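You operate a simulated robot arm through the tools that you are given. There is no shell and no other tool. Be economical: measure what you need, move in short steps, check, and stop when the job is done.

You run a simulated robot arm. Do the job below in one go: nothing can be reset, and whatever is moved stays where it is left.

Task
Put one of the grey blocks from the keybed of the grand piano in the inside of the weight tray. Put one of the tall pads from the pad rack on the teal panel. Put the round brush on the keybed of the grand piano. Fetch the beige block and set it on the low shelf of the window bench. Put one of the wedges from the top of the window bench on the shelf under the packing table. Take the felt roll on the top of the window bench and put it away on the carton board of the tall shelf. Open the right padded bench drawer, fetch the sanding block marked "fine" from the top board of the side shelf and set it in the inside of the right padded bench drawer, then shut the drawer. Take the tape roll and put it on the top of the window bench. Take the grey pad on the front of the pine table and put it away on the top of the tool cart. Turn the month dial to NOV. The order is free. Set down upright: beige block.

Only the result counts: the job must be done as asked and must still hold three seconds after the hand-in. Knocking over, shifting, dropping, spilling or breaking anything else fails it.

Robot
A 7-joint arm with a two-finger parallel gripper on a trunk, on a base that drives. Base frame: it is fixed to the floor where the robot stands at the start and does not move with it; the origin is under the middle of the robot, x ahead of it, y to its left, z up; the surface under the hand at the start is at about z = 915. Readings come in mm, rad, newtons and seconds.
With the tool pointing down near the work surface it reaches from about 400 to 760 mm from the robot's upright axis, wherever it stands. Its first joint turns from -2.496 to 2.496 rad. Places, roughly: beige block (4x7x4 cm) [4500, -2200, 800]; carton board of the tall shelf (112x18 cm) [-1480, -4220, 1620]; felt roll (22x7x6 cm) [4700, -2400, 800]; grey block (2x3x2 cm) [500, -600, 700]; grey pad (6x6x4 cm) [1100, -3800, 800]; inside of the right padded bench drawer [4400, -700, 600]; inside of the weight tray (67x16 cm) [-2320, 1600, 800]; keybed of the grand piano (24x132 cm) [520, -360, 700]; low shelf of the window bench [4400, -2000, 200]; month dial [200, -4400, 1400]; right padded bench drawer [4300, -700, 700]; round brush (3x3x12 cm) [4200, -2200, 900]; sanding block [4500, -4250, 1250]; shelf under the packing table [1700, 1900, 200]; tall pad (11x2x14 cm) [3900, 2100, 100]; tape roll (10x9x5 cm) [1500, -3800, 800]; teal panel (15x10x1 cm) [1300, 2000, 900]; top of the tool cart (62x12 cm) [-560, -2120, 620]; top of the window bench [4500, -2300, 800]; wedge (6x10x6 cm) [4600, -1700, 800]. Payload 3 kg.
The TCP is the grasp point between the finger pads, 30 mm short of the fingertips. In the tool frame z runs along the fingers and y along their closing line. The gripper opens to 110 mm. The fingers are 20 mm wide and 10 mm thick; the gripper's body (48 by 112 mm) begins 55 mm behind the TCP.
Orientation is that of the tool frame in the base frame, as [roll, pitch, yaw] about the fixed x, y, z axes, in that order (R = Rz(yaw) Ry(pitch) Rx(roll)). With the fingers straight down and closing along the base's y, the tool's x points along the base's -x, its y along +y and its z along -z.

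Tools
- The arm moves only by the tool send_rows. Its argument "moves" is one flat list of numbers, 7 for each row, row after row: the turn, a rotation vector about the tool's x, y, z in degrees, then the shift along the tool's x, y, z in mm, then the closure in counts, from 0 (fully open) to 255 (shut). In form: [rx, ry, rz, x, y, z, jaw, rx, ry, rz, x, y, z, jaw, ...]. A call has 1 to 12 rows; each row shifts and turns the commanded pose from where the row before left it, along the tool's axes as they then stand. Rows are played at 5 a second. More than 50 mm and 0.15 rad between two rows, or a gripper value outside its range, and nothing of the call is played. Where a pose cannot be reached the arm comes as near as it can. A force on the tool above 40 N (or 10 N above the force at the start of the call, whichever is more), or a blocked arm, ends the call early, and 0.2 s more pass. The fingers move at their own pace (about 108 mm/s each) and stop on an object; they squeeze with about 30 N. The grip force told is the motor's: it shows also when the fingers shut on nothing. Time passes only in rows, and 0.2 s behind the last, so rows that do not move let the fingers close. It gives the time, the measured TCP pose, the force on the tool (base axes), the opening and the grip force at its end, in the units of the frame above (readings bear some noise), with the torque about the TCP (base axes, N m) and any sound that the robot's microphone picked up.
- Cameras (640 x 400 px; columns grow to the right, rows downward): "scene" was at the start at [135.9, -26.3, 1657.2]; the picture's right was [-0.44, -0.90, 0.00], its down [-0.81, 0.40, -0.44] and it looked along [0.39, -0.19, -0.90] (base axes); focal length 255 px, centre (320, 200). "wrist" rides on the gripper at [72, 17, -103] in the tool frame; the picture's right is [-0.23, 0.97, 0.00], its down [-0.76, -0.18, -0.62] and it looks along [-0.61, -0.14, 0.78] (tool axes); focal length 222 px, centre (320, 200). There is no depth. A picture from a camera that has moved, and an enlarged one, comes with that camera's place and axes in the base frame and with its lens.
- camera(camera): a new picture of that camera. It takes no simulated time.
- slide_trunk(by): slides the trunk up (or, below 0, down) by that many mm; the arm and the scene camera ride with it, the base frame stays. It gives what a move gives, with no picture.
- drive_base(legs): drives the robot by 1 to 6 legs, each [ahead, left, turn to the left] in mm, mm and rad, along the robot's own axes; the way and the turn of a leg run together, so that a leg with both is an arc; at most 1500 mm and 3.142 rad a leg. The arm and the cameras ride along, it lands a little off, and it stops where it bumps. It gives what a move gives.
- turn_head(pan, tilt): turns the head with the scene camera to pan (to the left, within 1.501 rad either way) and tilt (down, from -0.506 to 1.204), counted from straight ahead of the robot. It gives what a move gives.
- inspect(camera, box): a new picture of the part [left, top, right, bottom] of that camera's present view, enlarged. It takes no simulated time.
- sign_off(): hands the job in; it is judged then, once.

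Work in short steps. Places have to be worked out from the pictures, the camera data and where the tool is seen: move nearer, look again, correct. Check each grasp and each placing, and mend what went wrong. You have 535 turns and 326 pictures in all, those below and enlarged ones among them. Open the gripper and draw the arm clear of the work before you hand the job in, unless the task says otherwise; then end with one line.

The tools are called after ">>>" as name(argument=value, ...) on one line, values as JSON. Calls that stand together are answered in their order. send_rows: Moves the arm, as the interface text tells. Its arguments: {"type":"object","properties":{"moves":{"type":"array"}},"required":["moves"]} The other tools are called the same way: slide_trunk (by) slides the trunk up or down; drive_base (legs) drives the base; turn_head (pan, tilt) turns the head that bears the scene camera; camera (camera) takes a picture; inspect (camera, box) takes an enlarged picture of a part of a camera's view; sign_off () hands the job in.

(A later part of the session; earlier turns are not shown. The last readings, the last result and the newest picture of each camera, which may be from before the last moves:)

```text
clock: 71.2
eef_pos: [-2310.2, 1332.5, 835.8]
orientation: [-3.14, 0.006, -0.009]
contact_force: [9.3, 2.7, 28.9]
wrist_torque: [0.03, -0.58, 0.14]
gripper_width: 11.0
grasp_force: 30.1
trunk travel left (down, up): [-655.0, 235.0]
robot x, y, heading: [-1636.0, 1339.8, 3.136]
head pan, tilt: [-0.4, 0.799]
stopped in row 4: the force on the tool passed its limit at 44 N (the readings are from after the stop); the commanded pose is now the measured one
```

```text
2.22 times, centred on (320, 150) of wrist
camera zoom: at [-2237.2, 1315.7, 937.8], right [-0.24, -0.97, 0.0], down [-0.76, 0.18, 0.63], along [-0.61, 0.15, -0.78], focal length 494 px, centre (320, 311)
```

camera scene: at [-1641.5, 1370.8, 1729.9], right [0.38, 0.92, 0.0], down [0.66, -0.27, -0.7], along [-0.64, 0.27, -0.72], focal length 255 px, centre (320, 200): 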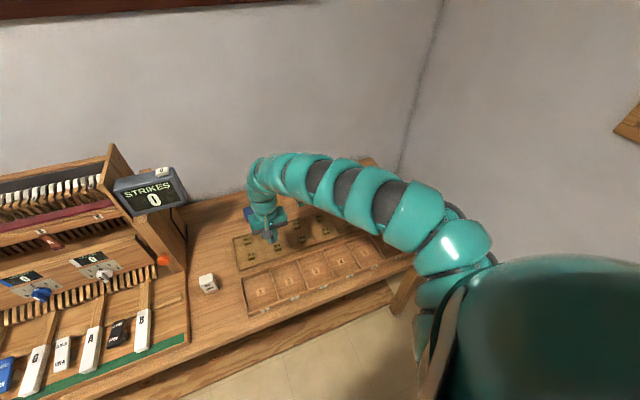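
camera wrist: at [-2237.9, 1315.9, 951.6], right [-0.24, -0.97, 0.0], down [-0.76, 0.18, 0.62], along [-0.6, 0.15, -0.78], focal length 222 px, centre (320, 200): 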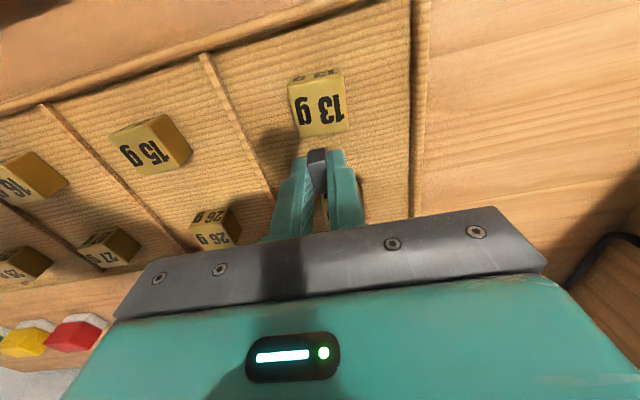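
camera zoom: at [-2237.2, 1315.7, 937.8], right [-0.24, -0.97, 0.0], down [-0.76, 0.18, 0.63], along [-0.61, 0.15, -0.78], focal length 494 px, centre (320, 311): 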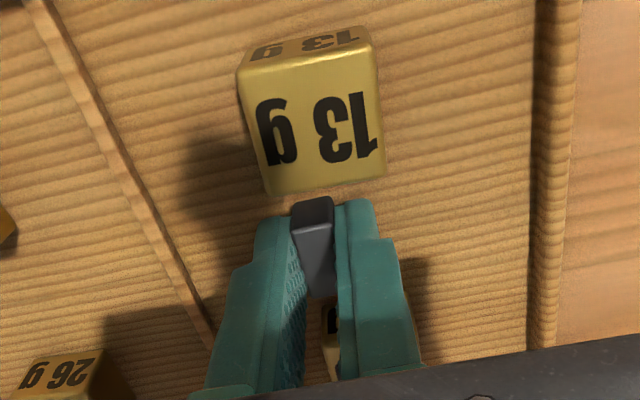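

Contact with the tray floor. Release partly (about 50 mm) and lift with the trunk.

>>> send_rows(moves=[0, 0, 0, 0, 0, 0, 200, 0, 0, 0, 0, 0, 0, 160, 0, 0, 0, 0, 0, 0, 160])

>>> slide_trunk(by=150)

>>> camera(camera="wrist")

```text
clock: 71.7
eef_pos: [-2310.0, 1341.9, 836.0]
orientation: [-3.132, 0.005, -0.015]
contact_force: [10.3, 16.7, 28.7]
wrist_torque: [-0.09, -0.52, 0.36]
gripper_width: 32.5
grasp_force: 0.1
trunk travel left (down, up): [-655.0, 235.0]
robot x, y, heading: [-1634.1, 1337.6, 3.133]
head pan, tilt: [-0.4, 0.799]
stopped in row 2: the force on the tool passed its limit at 52 N (the readings are from after the stop); the commanded pose is now the measured one
```

```text
clock: 73.5
eef_pos: [-2312.5, 1336.0, 982.5]
orientation: [-3.134, 0.002, -0.012]
contact_force: [0.2, 1.0, -0.5]
wrist_torque: [0.02, 0.03, 0.0]
gripper_width: 41.0
grasp_force: 0.2
trunk travel left (down, up): [-805.0, 85.0]
robot x, y, heading: [-1635.7, 1341.1, 3.139]
head pan, tilt: [-0.4, 0.799]
```

```text
290 pictures are left
camera wrist: at [-2240.3, 1319.1, 1085.3], right [-0.24, -0.97, -0.01], down [-0.76, 0.18, 0.63], along [-0.61, 0.15, -0.78], focal length 222 px, centre (320, 200)
```

wrist: 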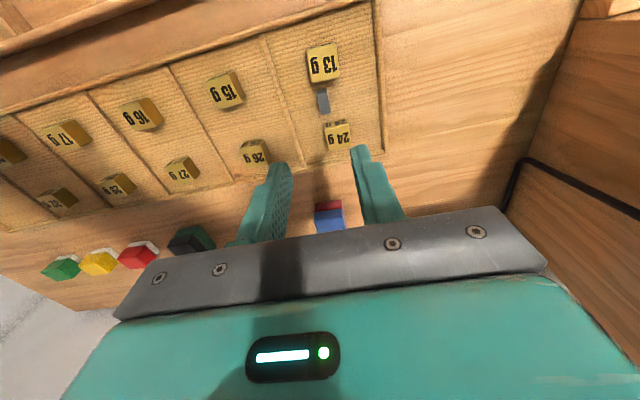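

Block placed in the tray, weights undisturbed. Next: tall pad → teal panel. Back off, turn through the open side to face +x and travel the lane at y≈1150.

>>> drive_base(legs=[[-420, 0, 0], [0, 0, 3.14], [0, -190, 0], [1500, 0, 0], [900, 0, 0]])

>>> turn_head(pan=0.9, tilt=0.6)

>>> camera(camera="scene")

```text
clock: 96.2
eef_pos: [1896.3, 1312.9, 982.0]
orientation: [-3.134, 0.004, -3.095]
contact_force: [-0.2, 0.1, -0.3]
wrist_torque: [0.0, 0.0, -0.05]
gripper_width: 40.9
grasp_force: 0.1
trunk travel left (down, up): [-805.0, 85.0]
robot x, y, heading: [1220.5, 1271.5, 0.056]
head pan, tilt: [-0.4, 0.799]
```

```text
clock: 97.6
eef_pos: [1896.4, 1312.2, 983.0]
orientation: [-3.134, 0.003, -3.095]
contact_force: [1.0, -1.0, -1.6]
wrist_torque: [0.01, 0.02, -0.01]
gripper_width: 41.2
grasp_force: 0.0
trunk travel left (down, up): [-805.0, 85.0]
robot x, y, heading: [1221.0, 1269.1, 0.055]
head pan, tilt: [0.901, 0.6]
```

```text
289 pictures are left
camera scene: at [1350.6, 1347.2, 1701.8], right [0.82, -0.58, 0.0], down [-0.33, -0.46, -0.82], along [0.48, 0.67, -0.57], focal length 255 px, centre (320, 200)
```

scene: 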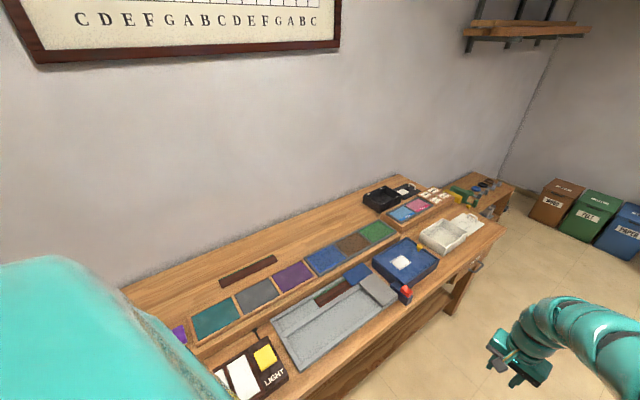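

Teal panel is at about (1356,1921). Continue east toward the pad rack and look.

>>> drive_base(legs=[[1400, -120, -0.055]])

>>> turn_head(pan=0.8, tilt=0.6)

>>> camera(camera="scene")

```text
clock: 104.6
eef_pos: [3300.3, 1210.5, 982.9]
orientation: [-3.135, 0.003, -3.136]
contact_force: [-0.8, -0.4, 0.3]
wrist_torque: [-0.01, 0.01, -0.01]
gripper_width: 40.7
grasp_force: 0.1
trunk travel left (down, up): [-805.0, 85.0]
robot x, y, heading: [2621.4, 1199.0, 0.008]
head pan, tilt: [0.901, 0.6]
```

```text
clock: 105.3
eef_pos: [3299.0, 1212.4, 983.2]
orientation: [-3.136, 0.005, -3.137]
contact_force: [-0.5, -0.3, 0.2]
wrist_torque: [0.01, -0.02, 0.02]
gripper_width: 40.9
grasp_force: 0.0
trunk travel left (down, up): [-805.0, 85.0]
robot x, y, heading: [2623.9, 1200.5, 0.012]
head pan, tilt: [0.799, 0.6]
```

```text
288 pictures are left
camera scene: at [2762.8, 1263.5, 1701.9], right [0.73, -0.69, 0.0], down [-0.39, -0.41, -0.83], along [0.57, 0.6, -0.56], focal length 255 px, centre (320, 200)
```

scene: 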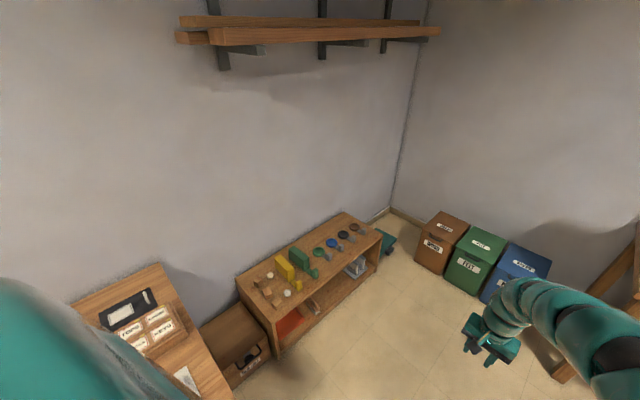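

>>> inspect(camera="scene", box=[220, 190, 480, 360])

```text
2.35 times, centred on (350, 275) of scene
camera zoom: at [2762.8, 1263.5, 1701.9], right [0.73, -0.69, 0.0], down [-0.39, -0.41, -0.83], along [0.57, 0.6, -0.56], focal length 601 px, centre (249, 24)
```

zoom: 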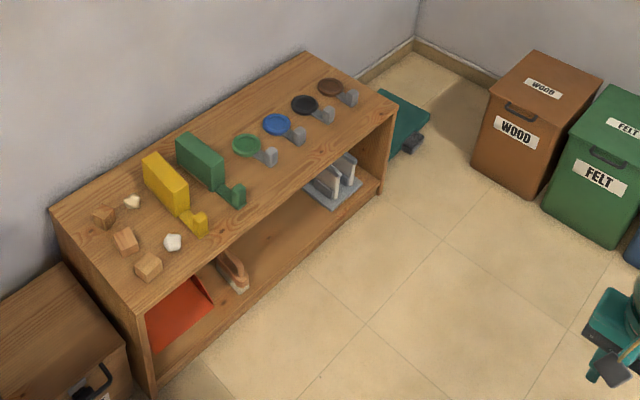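

The pad rack (grey, with white pads) is in the low shelf's cubby near (3894,2040). I'll move on 500, turn to face +y, then strafe to x≈3890.

>>> drive_base(legs=[[550, -50, 0], [0, 0, 1.56], [0, -720, 0]])

>>> turn_head(pan=0, tilt=0.7)

>>> camera(camera="scene")

```text
clock: 115.8
eef_pos: [3893.2, 1830.1, 982.9]
orientation: [-3.135, 0.003, -1.567]
contact_force: [0.8, -0.3, -0.1]
wrist_torque: [0.0, 0.05, 0.0]
gripper_width: 41.0
grasp_force: 0.1
trunk travel left (down, up): [-805.0, 85.0]
robot x, y, heading: [3904.8, 1149.6, 1.58]
head pan, tilt: [0.799, 0.6]
```

```text
clock: 117.0
eef_pos: [3890.7, 1828.7, 983.4]
orientation: [-3.134, 0.005, -1.57]
contact_force: [0.1, 0.6, 0.2]
wrist_torque: [0.01, 0.0, -0.01]
gripper_width: 41.1
grasp_force: 0.1
trunk travel left (down, up): [-805.0, 85.0]
robot x, y, heading: [3904.5, 1152.5, 1.578]
head pan, tilt: [0.0, 0.7]
```

```text
286 pictures are left
camera scene: at [3902.9, 1318.2, 1693.2], right [1.0, 0.01, 0.0], down [0.01, -0.64, -0.76], along [-0.01, 0.76, -0.64], focal length 255 px, centre (320, 200)
```

scene: 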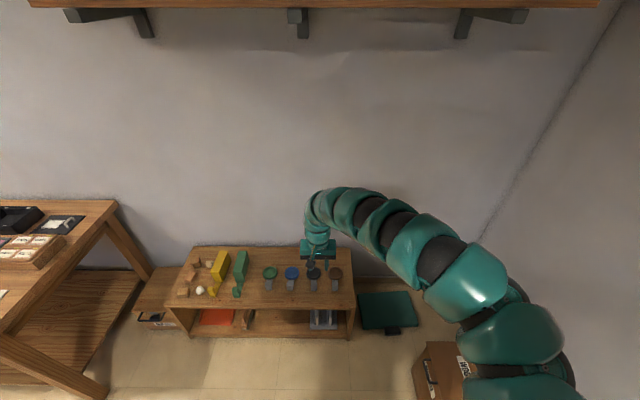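

I'll zoom on the rack from here before choosing the reach-in pose.

>>> inspect(camera="scene", box=[260, 280, 400, 350])

>>> drive_base(legs=[[-250, 0, 0]])

>>> slide_trunk(by=-600)

>>> turn_head(pan=0.0, tilt=0.6)

>>> camera(camera="scene")

>>> camera(camera="wrist")

```text
4.57 times, centred on (330, 315) of scene
camera zoom: at [3902.9, 1318.2, 1693.2], right [1.0, 0.01, 0.0], down [0.01, -0.64, -0.76], along [-0.01, 0.76, -0.64], focal length 1167 px, centre (274, -326)
```

zoom: 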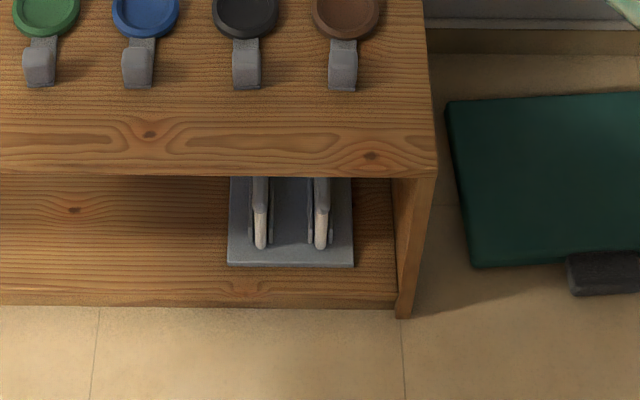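

```text
clock: 118.8
eef_pos: [3892.7, 1585.4, 983.4]
orientation: [-3.134, 0.003, -1.567]
contact_force: [0.2, 0.4, 0.2]
wrist_torque: [0.05, 0.02, -0.01]
gripper_width: 41.0
grasp_force: 0.2
trunk travel left (down, up): [-805.0, 85.0]
robot x, y, heading: [3908.2, 906.6, 1.583]
head pan, tilt: [0.0, 0.7]
```

```text
refused: -600 is not a number from -400 to 400
```

```text
clock: 119.4
eef_pos: [3892.7, 1586.9, 982.3]
orientation: [-3.136, 0.003, -1.566]
contact_force: [-0.2, 1.0, 0.4]
wrist_torque: [-0.01, 0.02, -0.01]
gripper_width: 40.6
grasp_force: 0.2
trunk travel left (down, up): [-805.0, 85.0]
robot x, y, heading: [3907.6, 903.2, 1.586]
head pan, tilt: [0.0, 0.6]
```

```text
284 pictures are left
camera scene: at [3905.1, 1078.4, 1701.8], right [1.0, 0.01, 0.0], down [0.01, -0.57, -0.82], along [-0.01, 0.82, -0.57], focal length 255 px, centre (320, 200)
```

scene: 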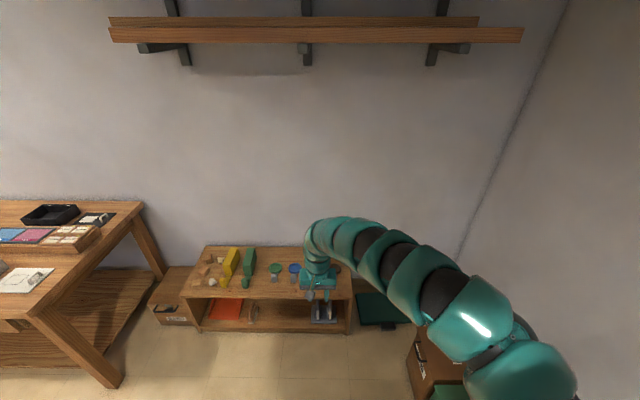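

```text
283 pictures are left
camera wrist: at [3874.8, 1513.9, 1085.1], right [-0.98, 0.22, -0.01], down [0.17, 0.76, 0.63], along [0.14, 0.61, -0.78], focal length 222 px, centre (320, 200)
```

wrist: 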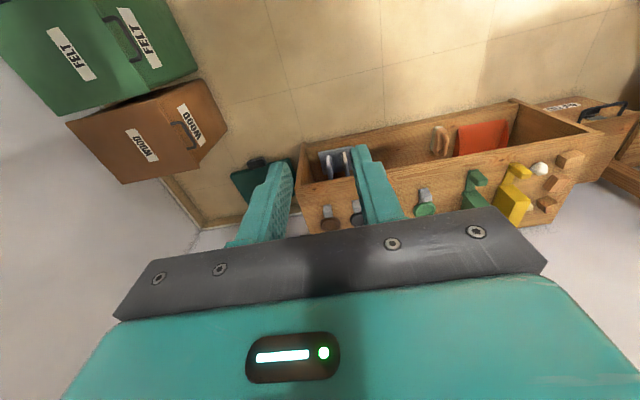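

Two pads stand edge-on in the rack (thickness along x). I'll turn the hand to point forward (+y, horizontal), here in free space first.

>>> send_rows(moves=[0, -8.2, 0, 0, 0, 0, 0, 0, -8.2, 0, 0, 0, 0, 0, 0, -8.2, 0, 0, 0, 0, 0, 0, -8.2, 0, 0, 0, 0, 0, 0, -8.2, 0, 0, 0, 0, 0, 0, -8.2, 0, 0, 0, 0, 0, 0, -8.2, 0, 0, 0, 0, 0, 0, -8.2, 0, 0, 0, 0, 0, 0, -8.2, 0, 0, 0, 0, 0, 0, -8.2, 0, 0, 0, 0, 0, 0, -8, 0, 0, 0, 0, 0])

>>> camera(camera="scene")

```text
clock: 121.8
eef_pos: [3879.0, 1693.4, 979.1]
orientation: [-0.778, 1.563, 0.799]
contact_force: [0.2, -0.5, 0.2]
wrist_torque: [0.01, -0.01, -0.01]
gripper_width: 110.1
grasp_force: 0.1
out of reach, approached as far as the arm can: row 1, 2, 3, 4, 5, 6, 7
trunk travel left (down, up): [-805.0, 85.0]
robot x, y, heading: [3904.9, 909.8, 1.585]
head pan, tilt: [0.0, 0.6]
```

```text
282 pictures are left
camera scene: at [3905.2, 1078.4, 1701.8], right [1.0, 0.01, 0.0], down [0.01, -0.57, -0.82], along [-0.01, 0.82, -0.57], focal length 255 px, centre (320, 200)
```

scene: 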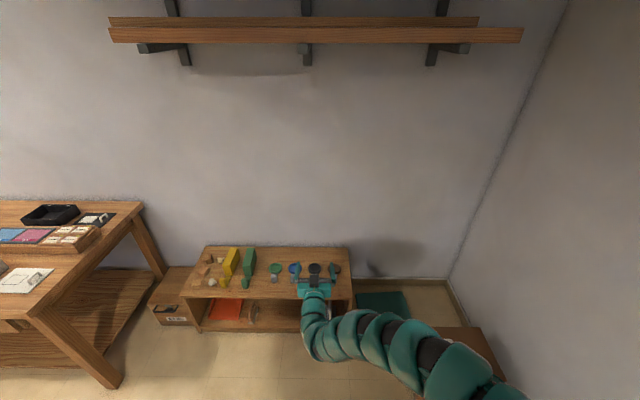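

Hand horizontal. Lower the trunk in two steps to bring it level with the rack.

>>> slide_trunk(by=-400)

>>> slide_trunk(by=-370)

>>> camera(camera="scene")

>>> camera(camera="wrist")

```text
clock: 125.7
eef_pos: [3877.9, 1693.1, 578.7]
orientation: [-1.178, 1.563, 0.397]
contact_force: [-0.4, -0.4, 0.8]
wrist_torque: [0.03, 0.02, -0.01]
gripper_width: 110.0
grasp_force: 0.1
trunk travel left (down, up): [-405.0, 485.0]
robot x, y, heading: [3906.8, 907.0, 1.582]
head pan, tilt: [0.0, 0.6]
```

```text
clock: 129.2
eef_pos: [3878.9, 1693.1, 208.3]
orientation: [-1.196, 1.563, 0.381]
contact_force: [-0.4, 0.8, 0.4]
wrist_torque: [0.01, 0.0, 0.02]
gripper_width: 109.7
grasp_force: 0.0
trunk travel left (down, up): [-35.0, 855.0]
robot x, y, heading: [3908.4, 909.9, 1.586]
head pan, tilt: [0.0, 0.6]
```

```text
281 pictures are left
camera scene: at [3905.1, 1077.9, 931.9], right [1.0, 0.01, 0.0], down [0.01, -0.56, -0.82], along [-0.01, 0.82, -0.57], focal length 255 px, centre (320, 200)
```

scene: 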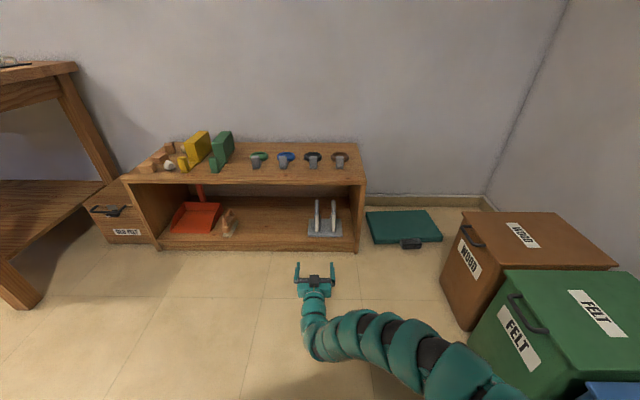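

```text
280 pictures are left
camera wrist: at [3862.7, 1590.5, 135.1], right [-0.98, -0.01, 0.22], down [0.18, -0.62, 0.76], along [0.13, 0.78, 0.61], focal length 222 px, centre (320, 200)
```

wrist: 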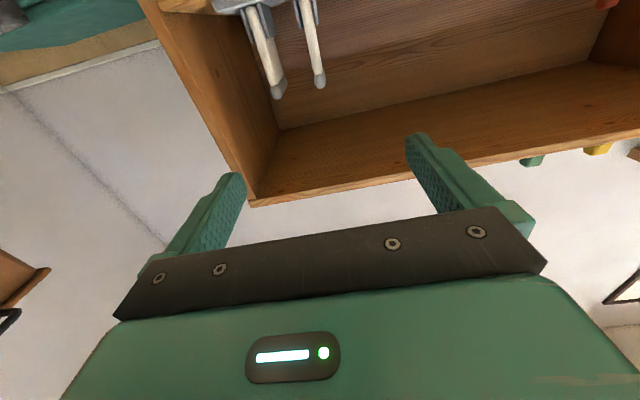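

>>> inspect(camera="scene", box=[270, 180, 390, 260])

```text
5.00 times, centred on (330, 220) of scene
camera zoom: at [3905.1, 1077.9, 931.9], right [1.0, 0.01, 0.0], down [0.01, -0.56, -0.82], along [-0.01, 0.82, -0.57], focal length 1276 px, centre (270, 100)
```

zoom: 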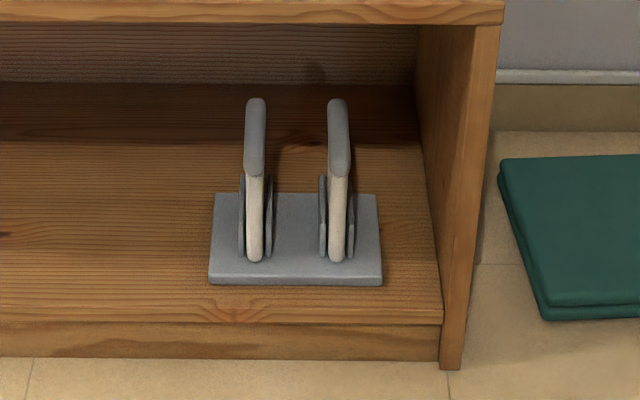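

>>> inspect(camera="wrist", box=[190, 0, 390, 120])

```text
3.20 times, centred on (290, 60) of wrist
camera zoom: at [3862.7, 1590.5, 135.1], right [-0.98, -0.01, 0.22], down [0.18, -0.62, 0.76], along [0.13, 0.78, 0.61], focal length 711 px, centre (416, 648)
```

zoom: 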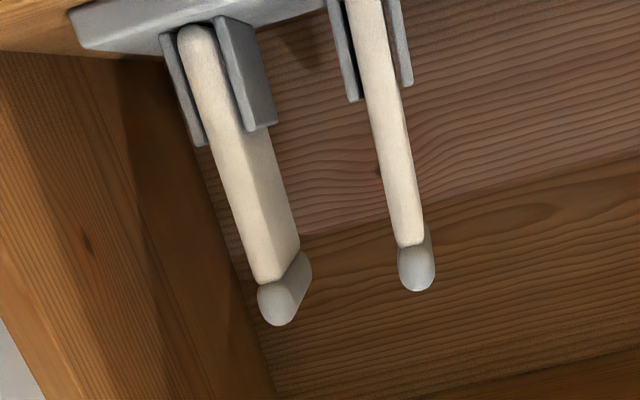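

Fusing both views: left pad front edge at about (3876, 2012), bare part between z≈140 and 200, shelf front at y≈1957. I'll lower the last 35 mm and drive ahead 230, then check.

>>> slide_trunk(by=-35)

>>> drive_base(legs=[[230, 0, -0.01]])

>>> camera(camera="scene")

>>> camera(camera="wrist")

```text
clock: 130.0
eef_pos: [3879.7, 1693.3, 174.5]
orientation: [-1.166, 1.563, 0.412]
contact_force: [0.0, -0.5, 0.3]
wrist_torque: [0.01, 0.01, -0.01]
gripper_width: 110.1
grasp_force: 0.1
trunk travel left (down, up): [0.0, 890.0]
robot x, y, heading: [3907.7, 904.2, 1.585]
head pan, tilt: [0.0, 0.6]
```

```text
clock: 131.8
eef_pos: [3887.5, 1921.2, 173.4]
orientation: [-1.158, 1.563, 0.408]
contact_force: [0.6, 0.9, -0.8]
wrist_torque: [-0.01, 0.01, 0.02]
gripper_width: 109.8
grasp_force: 0.1
trunk travel left (down, up): [0.0, 890.0]
robot x, y, heading: [3903.5, 1137.9, 1.57]
head pan, tilt: [0.0, 0.6]
```

```text
277 pictures are left
camera scene: at [3905.8, 1306.3, 896.8], right [1.0, 0.0, 0.0], down [0.0, -0.57, -0.82], along [0.0, 0.82, -0.57], focal length 255 px, centre (320, 200)
```

scene: 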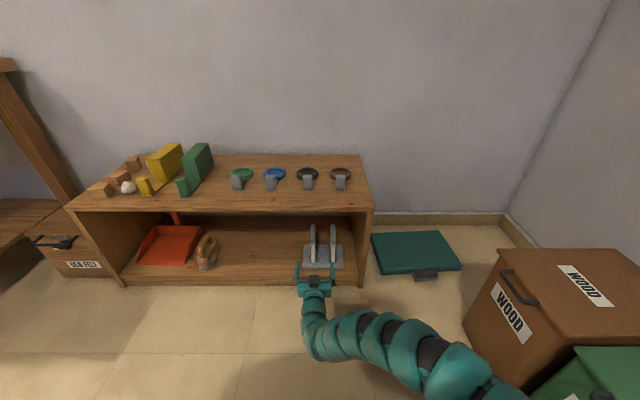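

```text
276 pictures are left
camera wrist: at [3870.0, 1819.5, 100.2], right [-0.98, 0.01, 0.22], down [0.17, -0.63, 0.76], along [0.14, 0.78, 0.61], focal length 222 px, centre (320, 200)
```

wrist: 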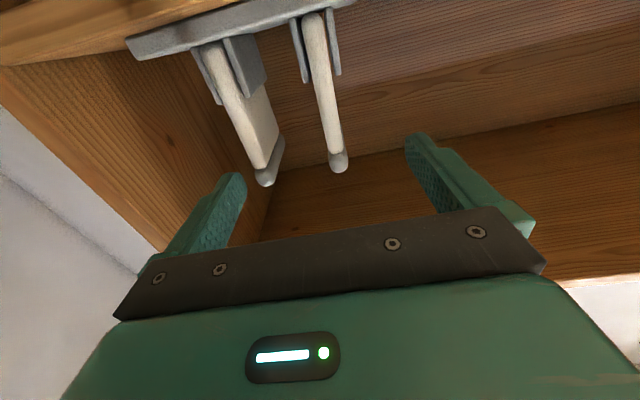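

Consistent: pad at x≈3876, bare z 134–195, front y≈2012. Shift 11 mm sideways, narrow the fingers to ~70 mm, and drive in 105 mm.

>>> send_rows(moves=[0, 0, 0, 3, 11.5, 0, 90, 0, 0, 0, 0, 0, 0, 90])

>>> drive_base(legs=[[105, 0, 0]])

>>> camera(camera="wrist")

```text
clock: 132.3
eef_pos: [3875.7, 1921.8, 170.3]
orientation: [-1.152, 1.563, 0.414]
contact_force: [-0.8, 0.0, 0.3]
wrist_torque: [0.01, -0.02, -0.01]
gripper_width: 70.8
grasp_force: 0.1
trunk travel left (down, up): [0.0, 890.0]
robot x, y, heading: [3903.9, 1135.6, 1.574]
head pan, tilt: [0.0, 0.6]
```

```text
clock: 133.5
eef_pos: [3877.4, 2027.5, 171.0]
orientation: [-1.155, 1.564, 0.41]
contact_force: [-0.7, 0.7, -0.6]
wrist_torque: [0.01, 0.01, 0.01]
gripper_width: 71.4
grasp_force: 0.0
trunk travel left (down, up): [0.0, 890.0]
robot x, y, heading: [3904.8, 1239.2, 1.565]
head pan, tilt: [0.0, 0.6]
```

```text
275 pictures are left
camera wrist: at [3859.3, 1924.8, 96.9], right [-0.98, 0.01, 0.22], down [0.17, -0.63, 0.76], along [0.14, 0.78, 0.61], focal length 222 px, centre (320, 200)
```

wrist: 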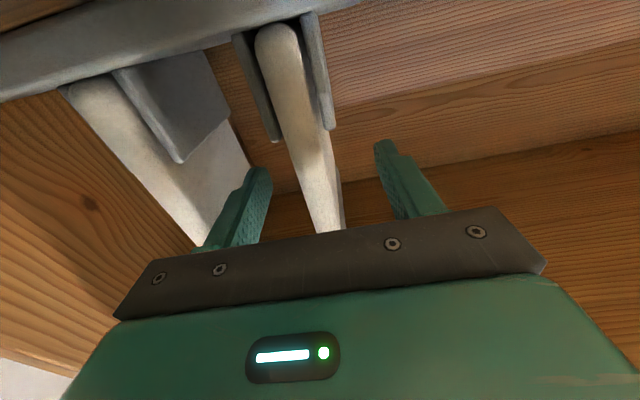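

The pad is centred between the fingers, above the guards. Close.

>>> send_rows(moves=[0, 0, 0, 0, 0, 0, 255, 0, 0, 0, 0, 0, 0, 255, 0, 0, 0, 0, 0, 0, 255, 0, 0, 0, 0, 0, 0, 255])

>>> slide_trunk(by=75)

>>> camera(camera="wrist")

>>> camera(camera="scene")

```text
clock: 134.5
eef_pos: [3877.3, 2027.3, 171.4]
orientation: [-1.095, 1.564, 0.468]
contact_force: [0.5, 0.9, 2.5]
wrist_torque: [0.12, 0.0, 0.0]
gripper_width: 15.4
grasp_force: 30.0
trunk travel left (down, up): [0.0, 890.0]
robot x, y, heading: [3903.7, 1243.4, 1.571]
head pan, tilt: [0.0, 0.6]
```

```text
clock: 135.6
eef_pos: [3876.9, 2027.1, 244.9]
orientation: [-1.175, 1.563, 0.389]
contact_force: [0.4, 0.6, -1.1]
wrist_torque: [0.0, 0.04, 0.0]
gripper_width: 15.7
grasp_force: 29.7
trunk travel left (down, up): [-75.0, 815.0]
robot x, y, heading: [3905.6, 1240.4, 1.566]
head pan, tilt: [0.0, 0.6]
```

```text
274 pictures are left
camera wrist: at [3859.3, 1924.8, 171.8], right [-0.98, 0.01, 0.22], down [0.17, -0.63, 0.76], along [0.14, 0.78, 0.61], focal length 222 px, centre (320, 200)
```

wrist: 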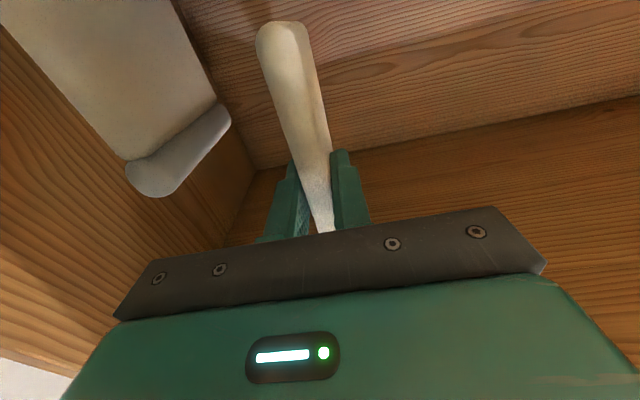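

```text
273 pictures are left
camera scene: at [3905.9, 1411.3, 971.8], right [1.0, 0.0, 0.0], down [0.0, -0.57, -0.82], along [0.0, 0.82, -0.57], focal length 255 px, centre (320, 200)
```

scene: 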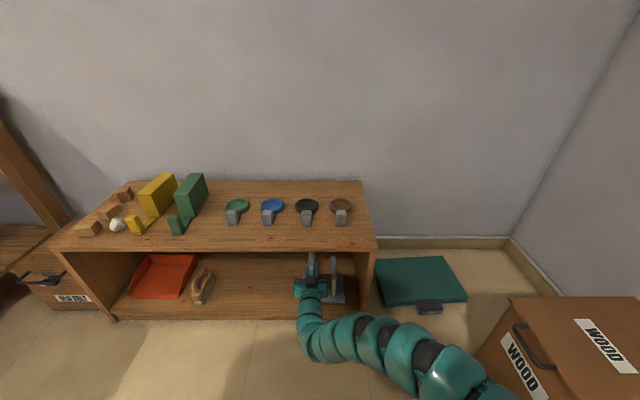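

Pad is free of the rack. Back out 400 mm, raise the trunk, then turn the hand to point down in free space.

>>> drive_base(legs=[[-390, 0, 0]])

>>> slide_trunk(by=400)

>>> slide_trunk(by=400)

>>> send_rows(moves=[0, 8.2, 0, 0, 0, 0, 255, 0, 8.2, 0, 0, 0, 0, 255, 0, 8.2, 0, 0, 0, 0, 255, 0, 8.2, 0, 0, 0, 0, 255, 0, 8.2, 0, 0, 0, 0, 255, 0, 8.2, 0, 0, 0, 0, 255, 0, 8.2, 0, 0, 0, 0, 255, 0, 8.2, 0, 0, 0, 0, 255, 0, 8.2, 0, 0, 0, 0, 255, 0, 8.2, 0, 0, 0, 0, 255, 0, 8, 0, 0, 0, 0, 255, 0, 0, 0, 0, 0, 0, 255])

>>> camera(camera="wrist")

```text
clock: 138.1
eef_pos: [3880.6, 1637.1, 245.7]
orientation: [-1.175, 1.562, 0.38]
contact_force: [-0.7, -0.5, 0.2]
wrist_torque: [-0.02, -0.03, -0.01]
gripper_width: 15.3
grasp_force: 29.9
trunk travel left (down, up): [-75.0, 815.0]
robot x, y, heading: [3904.0, 848.9, 1.564]
head pan, tilt: [0.0, 0.6]
```

```text
clock: 141.9
eef_pos: [3881.2, 1637.7, 645.1]
orientation: [-1.187, 1.565, 0.367]
contact_force: [-0.1, -0.2, -1.3]
wrist_torque: [0.0, -0.01, -0.02]
gripper_width: 15.3
grasp_force: 30.1
trunk travel left (down, up): [-475.0, 415.0]
robot x, y, heading: [3902.1, 854.1, 1.565]
head pan, tilt: [0.0, 0.6]
```

```text
clock: 145.8
eef_pos: [3881.8, 1638.6, 1045.2]
orientation: [-1.186, 1.565, 0.367]
contact_force: [-0.3, 0.3, -1.3]
wrist_torque: [-0.03, 0.03, 0.0]
gripper_width: 15.5
grasp_force: 29.7
trunk travel left (down, up): [-875.0, 15.0]
robot x, y, heading: [3905.1, 855.3, 1.563]
head pan, tilt: [0.0, 0.6]
```

```text
clock: 148.3
eef_pos: [3898.6, 1612.4, 1047.0]
orientation: [-3.129, 0.02, -1.585]
contact_force: [0.1, 0.1, -0.9]
wrist_torque: [0.0, -0.03, 0.03]
gripper_width: 15.4
grasp_force: 29.7
out of reach, approached as far as the arm can: row 11
trunk travel left (down, up): [-875.0, 15.0]
robot x, y, heading: [3903.8, 850.5, 1.562]
head pan, tilt: [0.0, 0.6]
```

```text
272 pictures are left
camera wrist: at [3879.8, 1538.3, 1149.4], right [-0.97, 0.24, -0.01], down [0.18, 0.75, 0.64], along [0.16, 0.62, -0.77], focal length 222 px, centre (320, 200)
```

wrist: 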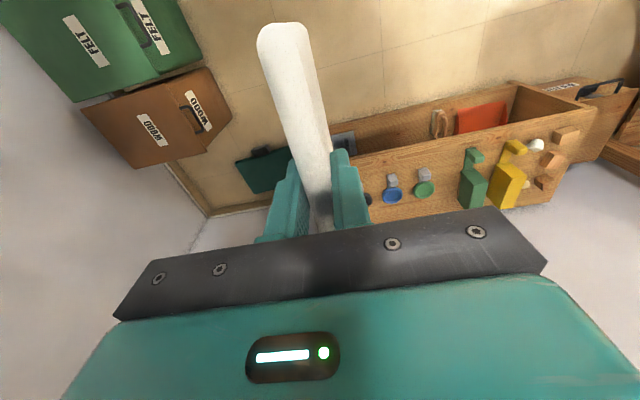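

Pad hangs about 95 mm below the TCP with its 140 mm side along the tool x. Strafe west along y≈830 toward the teal panel.

>>> drive_base(legs=[[0, 1300, 0.008], [0, 1250, 0]])

>>> turn_head(pan=0, tilt=0.7)

>>> camera(camera="scene")

```text
clock: 160.5
eef_pos: [1402.2, 1605.8, 1048.7]
orientation: [-3.129, 0.021, -1.561]
contact_force: [0.2, 0.0, -1.6]
wrist_torque: [-0.01, 0.0, -0.01]
gripper_width: 15.5
grasp_force: 29.9
trunk travel left (down, up): [-875.0, 15.0]
robot x, y, heading: [1422.2, 844.7, 1.59]
head pan, tilt: [0.0, 0.6]
```

```text
clock: 161.2
eef_pos: [1402.3, 1605.6, 1046.5]
orientation: [-3.132, 0.019, -1.562]
contact_force: [0.3, 0.3, 0.0]
wrist_torque: [0.0, 0.0, 0.03]
gripper_width: 15.5
grasp_force: 29.3
trunk travel left (down, up): [-875.0, 15.0]
robot x, y, heading: [1423.0, 843.9, 1.582]
head pan, tilt: [0.0, 0.7]
```

```text
271 pictures are left
camera scene: at [1419.2, 1012.2, 1763.2], right [1.0, 0.01, 0.0], down [0.01, -0.64, -0.77], along [-0.01, 0.77, -0.64], focal length 255 px, centre (320, 200)
```

scene: 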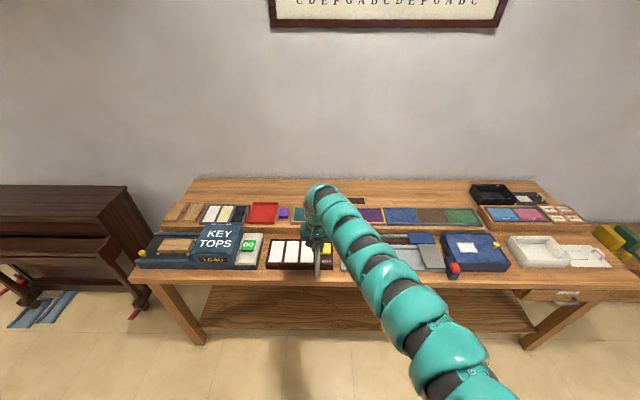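

>>> inspect(camera="scene", box=[200, 170, 420, 290])

>>> camera(camera="wrist")

```text
2.91 times, centred on (310, 230) of scene
camera zoom: at [1419.2, 1012.2, 1763.2], right [1.0, 0.01, 0.0], down [0.01, -0.64, -0.77], along [-0.01, 0.77, -0.64], focal length 743 px, centre (349, 113)
```

zoom: 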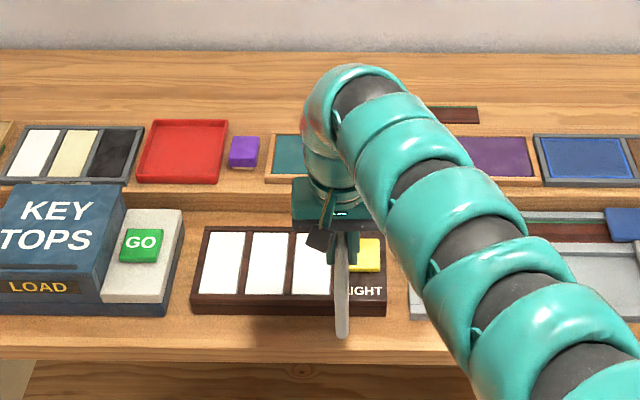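

```text
269 pictures are left
camera wrist: at [1384.2, 1531.6, 1149.2], right [-0.98, 0.22, -0.01], down [0.16, 0.75, 0.64], along [0.15, 0.62, -0.77], focal length 222 px, centre (320, 200)
```

wrist: 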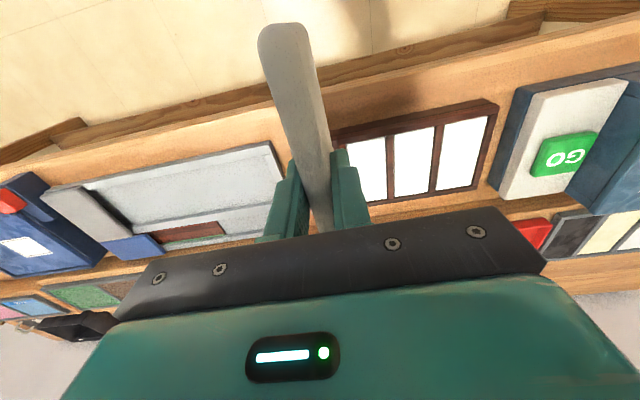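

The teal panel spans x≈1277–1425, y≈1879–1979, so the pad's 140 mm side must run along x. Rotate the hand 90° about the vertical here in front of the table.

>>> send_rows(moves=[0, 0, 8.2, 0, 0, 0, 255, 0, 0, 8.2, 0, 0, 0, 255, 0, 0, 8.2, 0, 0, 0, 255, 0, 0, 8.2, 0, 0, 0, 255, 0, 0, 8.2, 0, 0, 0, 255, 0, 0, 8.2, 0, 0, 0, 255, 0, 0, 8.2, 0, 0, 0, 255, 0, 0, 8.2, 0, 0, 0, 255, 0, 0, 8.2, 0, 0, 0, 255, 0, 0, 8.2, 0, 0, 0, 255, 0, 0, 8, 0, 0, 0, 255])

>>> camera(camera="wrist")

```text
clock: 163.6
eef_pos: [1402.1, 1605.9, 1047.8]
orientation: [3.119, 0.012, -3.135]
contact_force: [0.6, -0.1, -1.0]
wrist_torque: [0.02, -0.03, -0.01]
gripper_width: 15.6
grasp_force: 30.1
trunk travel left (down, up): [-875.0, 15.0]
robot x, y, heading: [1426.0, 846.6, 1.59]
head pan, tilt: [0.0, 0.7]
```

```text
268 pictures are left
camera wrist: at [1327.9, 1620.9, 1150.6], right [0.22, 0.97, 0.02], down [0.76, -0.19, 0.63], along [0.62, -0.12, -0.78], focal length 222 px, centre (320, 200)
```

wrist: 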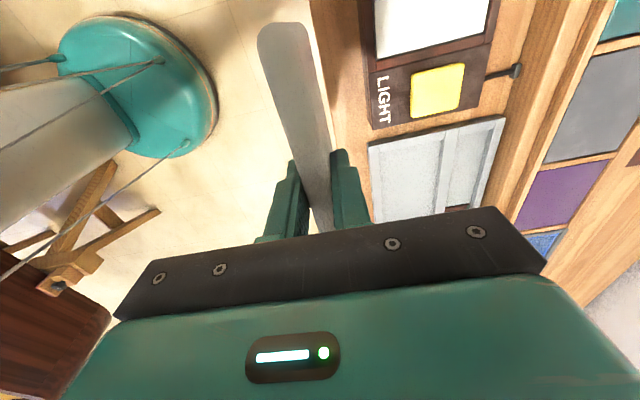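

Rotated well. Correct the small tilt, then drive ahead 360 and 44 left to bring the pad over the panel (bottom still at z≈950 — check box heights first with trunk at top).

>>> send_rows(moves=[-1.27, -0.7, 0, 0, 0, 0, 255])

>>> slide_trunk(by=15)

>>> drive_base(legs=[[200, 44, -0.012]])

>>> camera(camera="scene")

>>> camera(camera="wrist")

```text
clock: 164.0
eef_pos: [1401.7, 1606.7, 1049.2]
orientation: [3.099, 0.025, -3.136]
contact_force: [0.2, -0.3, -1.2]
wrist_torque: [0.0, -0.05, 0.02]
gripper_width: 15.2
grasp_force: 29.8
trunk travel left (down, up): [-875.0, 15.0]
robot x, y, heading: [1418.0, 848.7, 1.586]
head pan, tilt: [0.0, 0.7]
```

```text
clock: 164.6
eef_pos: [1401.0, 1605.9, 1064.1]
orientation: [3.099, 0.024, -3.135]
contact_force: [-0.3, 0.6, -1.1]
wrist_torque: [-0.02, -0.01, 0.0]
gripper_width: 15.4
grasp_force: 30.0
trunk travel left (down, up): [-890.0, 0.0]
robot x, y, heading: [1420.5, 846.4, 1.587]
head pan, tilt: [0.0, 0.7]
```

```text
clock: 166.2
eef_pos: [1364.0, 1802.1, 1062.9]
orientation: [3.101, 0.024, 3.14]
contact_force: [0.4, -0.1, -0.5]
wrist_torque: [0.0, -0.04, 0.0]
gripper_width: 15.6
grasp_force: 30.1
trunk travel left (down, up): [-890.0, 0.0]
robot x, y, heading: [1373.9, 1039.8, 1.578]
head pan, tilt: [0.0, 0.7]
```

```text
267 pictures are left
camera scene: at [1374.2, 1209.1, 1778.1], right [1.0, 0.0, 0.0], down [0.0, -0.64, -0.76], along [0.0, 0.76, -0.64], focal length 255 px, centre (320, 200)
```

scene: 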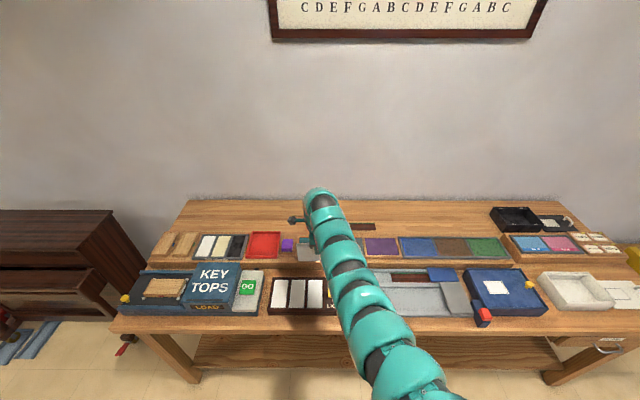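

```text
266 pictures are left
camera wrist: at [1287.4, 1815.6, 1164.7], right [0.23, 0.97, 0.05], down [0.75, -0.2, 0.63], along [0.63, -0.11, -0.77], focal length 222 px, centre (320, 200)
```

wrist: 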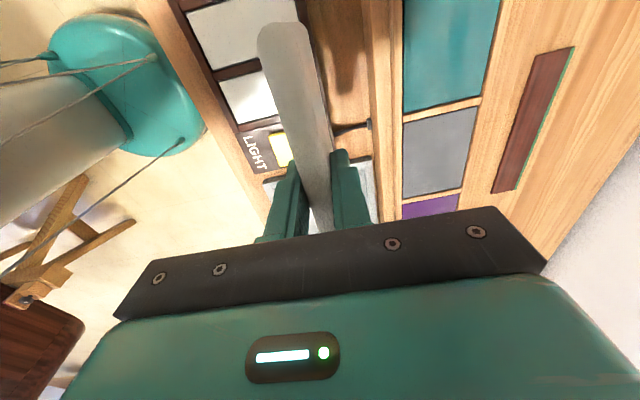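

My tilt correction had the wrong sign; I'll apply the inverse. I also zoom to pin down the panel edges.

>>> send_rows(moves=[2.4, 1.4, 0, 0, 0, 0, 255, 0, 0, 0, 0, 0, 0, 255])

>>> inspect(camera="scene", box=[200, 190, 420, 310])

>>> inspect(camera="wrist", box=[300, 0, 640, 230])

```text
clock: 166.8
eef_pos: [1363.4, 1801.2, 1063.1]
orientation: [-3.141, 0.0, 3.14]
contact_force: [-0.7, 0.7, -1.3]
wrist_torque: [-0.02, 0.0, -0.04]
gripper_width: 15.3
grasp_force: 29.6
trunk travel left (down, up): [-890.0, 0.0]
robot x, y, heading: [1373.1, 1041.1, 1.575]
head pan, tilt: [0.0, 0.7]
```

```text
2.91 times, centred on (310, 250) of scene
camera zoom: at [1374.3, 1208.0, 1778.2], right [1.0, 0.0, 0.0], down [0.0, -0.64, -0.76], along [0.0, 0.76, -0.64], focal length 743 px, centre (349, 54)
```

zoom: 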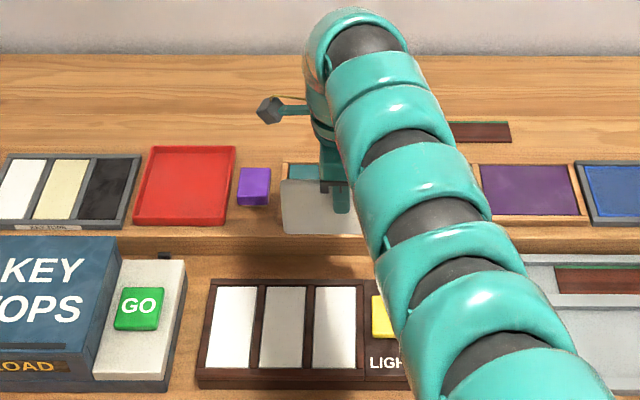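

```text
1.74 times, centred on (470, 115) of wrist
camera zoom: at [1290.1, 1819.3, 1166.4], right [0.23, 0.97, 0.0], down [0.76, -0.18, 0.62], along [0.61, -0.14, -0.78], focal length 386 px, centre (59, 348)
```

zoom: 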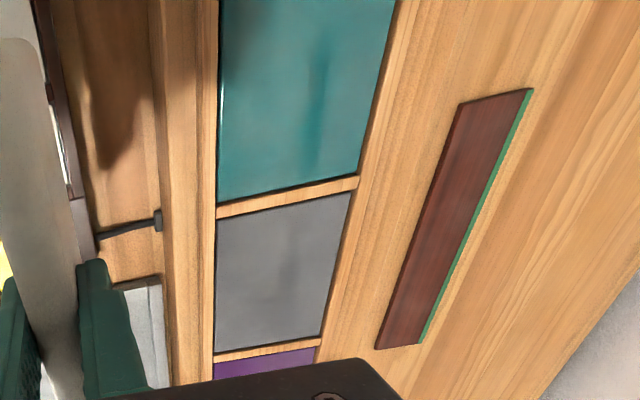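

Re-triangulating puts the panel surface nearer z≈875 with centre about (1346,1958). Drive ahead 155 and 12 left, lower a little, and look again.

>>> drive_base(legs=[[155, 12, 0]])

>>> slide_trunk(by=-45)

>>> camera(camera="wrist")

>>> inspect(camera="scene", box=[200, 190, 420, 310])

```text
clock: 168.2
eef_pos: [1351.2, 1956.1, 1063.5]
orientation: [3.142, -0.001, 3.137]
contact_force: [-0.6, 1.3, -0.6]
wrist_torque: [0.01, -0.05, 0.03]
gripper_width: 15.5
grasp_force: 30.3
trunk travel left (down, up): [-890.0, 0.0]
robot x, y, heading: [1362.7, 1196.6, 1.578]
head pan, tilt: [0.0, 0.7]
```

```text
clock: 169.1
eef_pos: [1350.0, 1955.8, 1019.0]
orientation: [3.14, 0.001, 3.138]
contact_force: [-0.1, 0.1, -0.9]
wrist_torque: [-0.02, -0.04, 0.02]
gripper_width: 15.5
grasp_force: 29.8
trunk travel left (down, up): [-845.0, 45.0]
robot x, y, heading: [1365.7, 1193.6, 1.573]
head pan, tilt: [0.0, 0.7]
```

```text
263 pictures are left
camera wrist: at [1278.6, 1972.9, 1121.4], right [0.23, 0.97, 0.0], down [0.76, -0.18, 0.62], along [0.61, -0.14, -0.78], focal length 222 px, centre (320, 200)
```

wrist: 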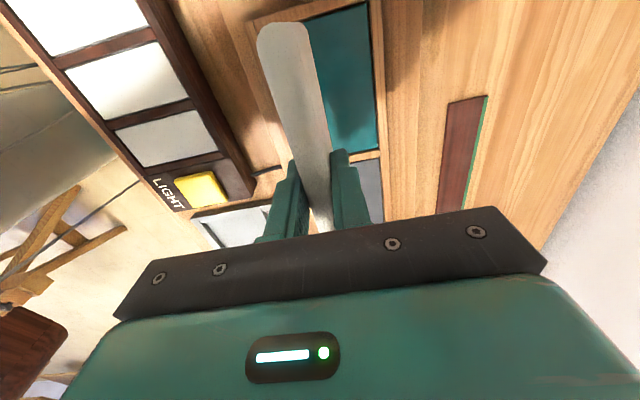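

```text
2.91 times, centred on (310, 250) of scene
camera zoom: at [1362.1, 1361.6, 1733.2], right [1.0, 0.0, 0.0], down [0.0, -0.64, -0.76], along [0.0, 0.76, -0.64], focal length 743 px, centre (349, 54)
```

zoom: 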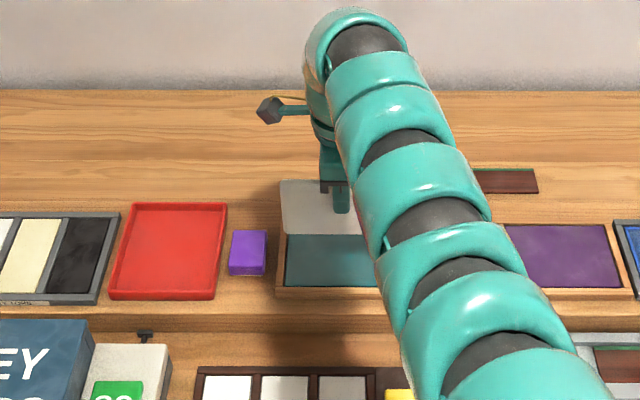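

Refined: panel centre (1348,1966), surface z≈865. Shift +3 x, +10 y, lower to just above, then fine contact.

>>> send_rows(moves=[0, 0, 0, -3, 10, 0, 255, 0, 0, 0, 0, 0, 0, 255])

>>> slide_trunk(by=-42)

>>> camera(camera="wrist")

>>> inspect(camera="scene", box=[230, 200, 390, 310])

```text
clock: 169.7
eef_pos: [1354.7, 1960.3, 1018.9]
orientation: [3.141, -0.002, 3.14]
contact_force: [-0.4, 0.3, -1.3]
wrist_torque: [-0.03, 0.03, -0.03]
gripper_width: 15.3
grasp_force: 29.9
out of reach, approached as far as the arm can: row 1
trunk travel left (down, up): [-845.0, 45.0]
robot x, y, heading: [1358.6, 1196.6, 1.568]
head pan, tilt: [0.0, 0.7]
```

```text
clock: 170.5
eef_pos: [1354.3, 1960.3, 976.1]
orientation: [3.14, 0.001, 3.139]
contact_force: [0.6, 1.1, 0.1]
wrist_torque: [-0.01, -0.02, 0.01]
gripper_width: 15.5
grasp_force: 30.5
trunk travel left (down, up): [-803.0, 87.0]
robot x, y, heading: [1363.0, 1199.7, 1.573]
head pan, tilt: [0.0, 0.7]
```

```text
261 pictures are left
camera wrist: at [1281.5, 1978.8, 1079.5], right [0.23, 0.97, 0.0], down [0.76, -0.18, 0.62], along [0.61, -0.14, -0.78], focal length 222 px, centre (320, 200)
```

wrist: 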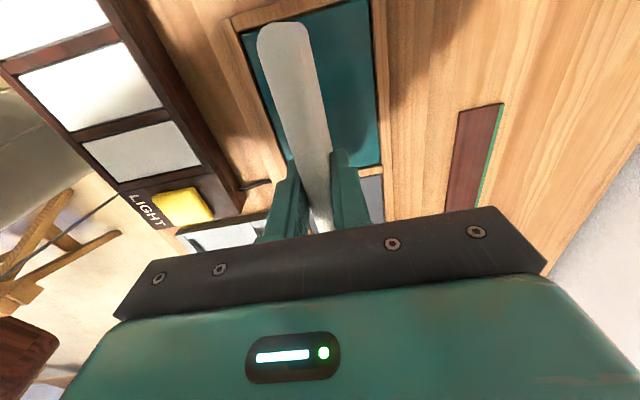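

```text
3.64 times, centred on (310, 255) of scene
camera zoom: at [1362.2, 1361.4, 1691.2], right [1.0, 0.0, 0.0], down [0.0, -0.64, -0.76], along [0.0, 0.76, -0.64], focal length 928 px, centre (356, 0)
```

zoom: 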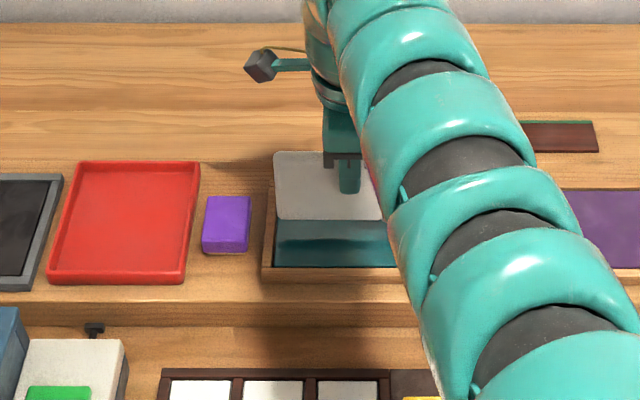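

Pad slightly left of centre; shift +7 in x and descend in small rows to contact.

>>> send_rows(moves=[0, 0, 0, -7, 0, 0, 255, 0, 0, 0, 0, 0, 4, 255, 0, 0, 0, 0, 0, 4, 255, 0, 0, 0, 0, 0, 2, 255, 0, 0, 0, 0, 0, 2, 255, 0, 0, 0, 0, 0, 2, 255, 0, 0, 0, 0, 0, 2, 255, 0, 0, 0, 0, 0, 2, 255, 0, 0, 0, 0, 0, 2, 255])

>>> inspect(camera="scene", box=[230, 200, 390, 310])

```text
clock: 172.5
eef_pos: [1361.2, 1959.7, 959.6]
orientation: [3.138, 0.0, 3.14]
contact_force: [-0.1, -0.6, -1.1]
wrist_torque: [0.01, 0.0, -0.02]
gripper_width: 15.6
grasp_force: 29.9
trunk travel left (down, up): [-803.0, 87.0]
robot x, y, heading: [1362.4, 1192.2, 1.573]
head pan, tilt: [0.0, 0.7]
```

```text
3.64 times, centred on (310, 255) of scene
camera zoom: at [1362.3, 1361.6, 1691.2], right [1.0, 0.0, 0.0], down [0.0, -0.64, -0.76], along [0.0, 0.76, -0.64], focal length 928 px, centre (356, 0)
```

zoom: 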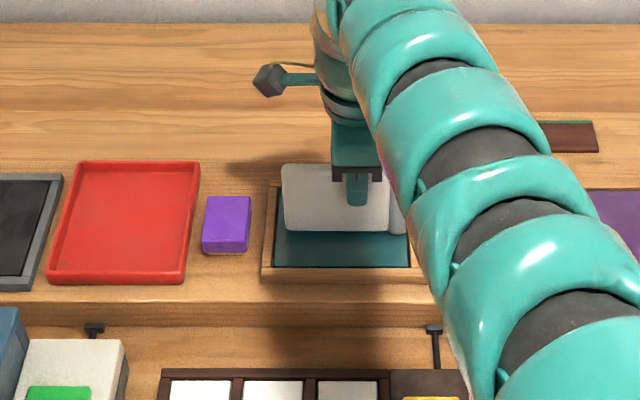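

Now the pad is well inside the panel. Continue slowly until contact.

>>> send_rows(moves=[0, 0, 0, 0, 0, 1.5, 255, 0, 0, 0, 0, 0, 1.5, 255, 0, 0, 0, 0, 0, 1.5, 255, 0, 0, 0, 0, 0, 1.5, 255, 0, 0, 0, 0, 0, 1.5, 255, 0, 0, 0, 0, 0, 1.5, 255])

```text
clock: 173.9
eef_pos: [1361.1, 1955.4, 950.4]
orientation: [3.141, 0.0, 3.14]
contact_force: [-9.3, 9.7, 18.6]
wrist_torque: [0.68, 0.19, 0.28]
gripper_width: 15.6
grasp_force: 30.1
out of reach, approached as far as the arm can: row 2
trunk travel left (down, up): [-803.0, 87.0]
robot x, y, heading: [1363.0, 1197.8, 1.575]
head pan, tilt: [0.0, 0.7]
```

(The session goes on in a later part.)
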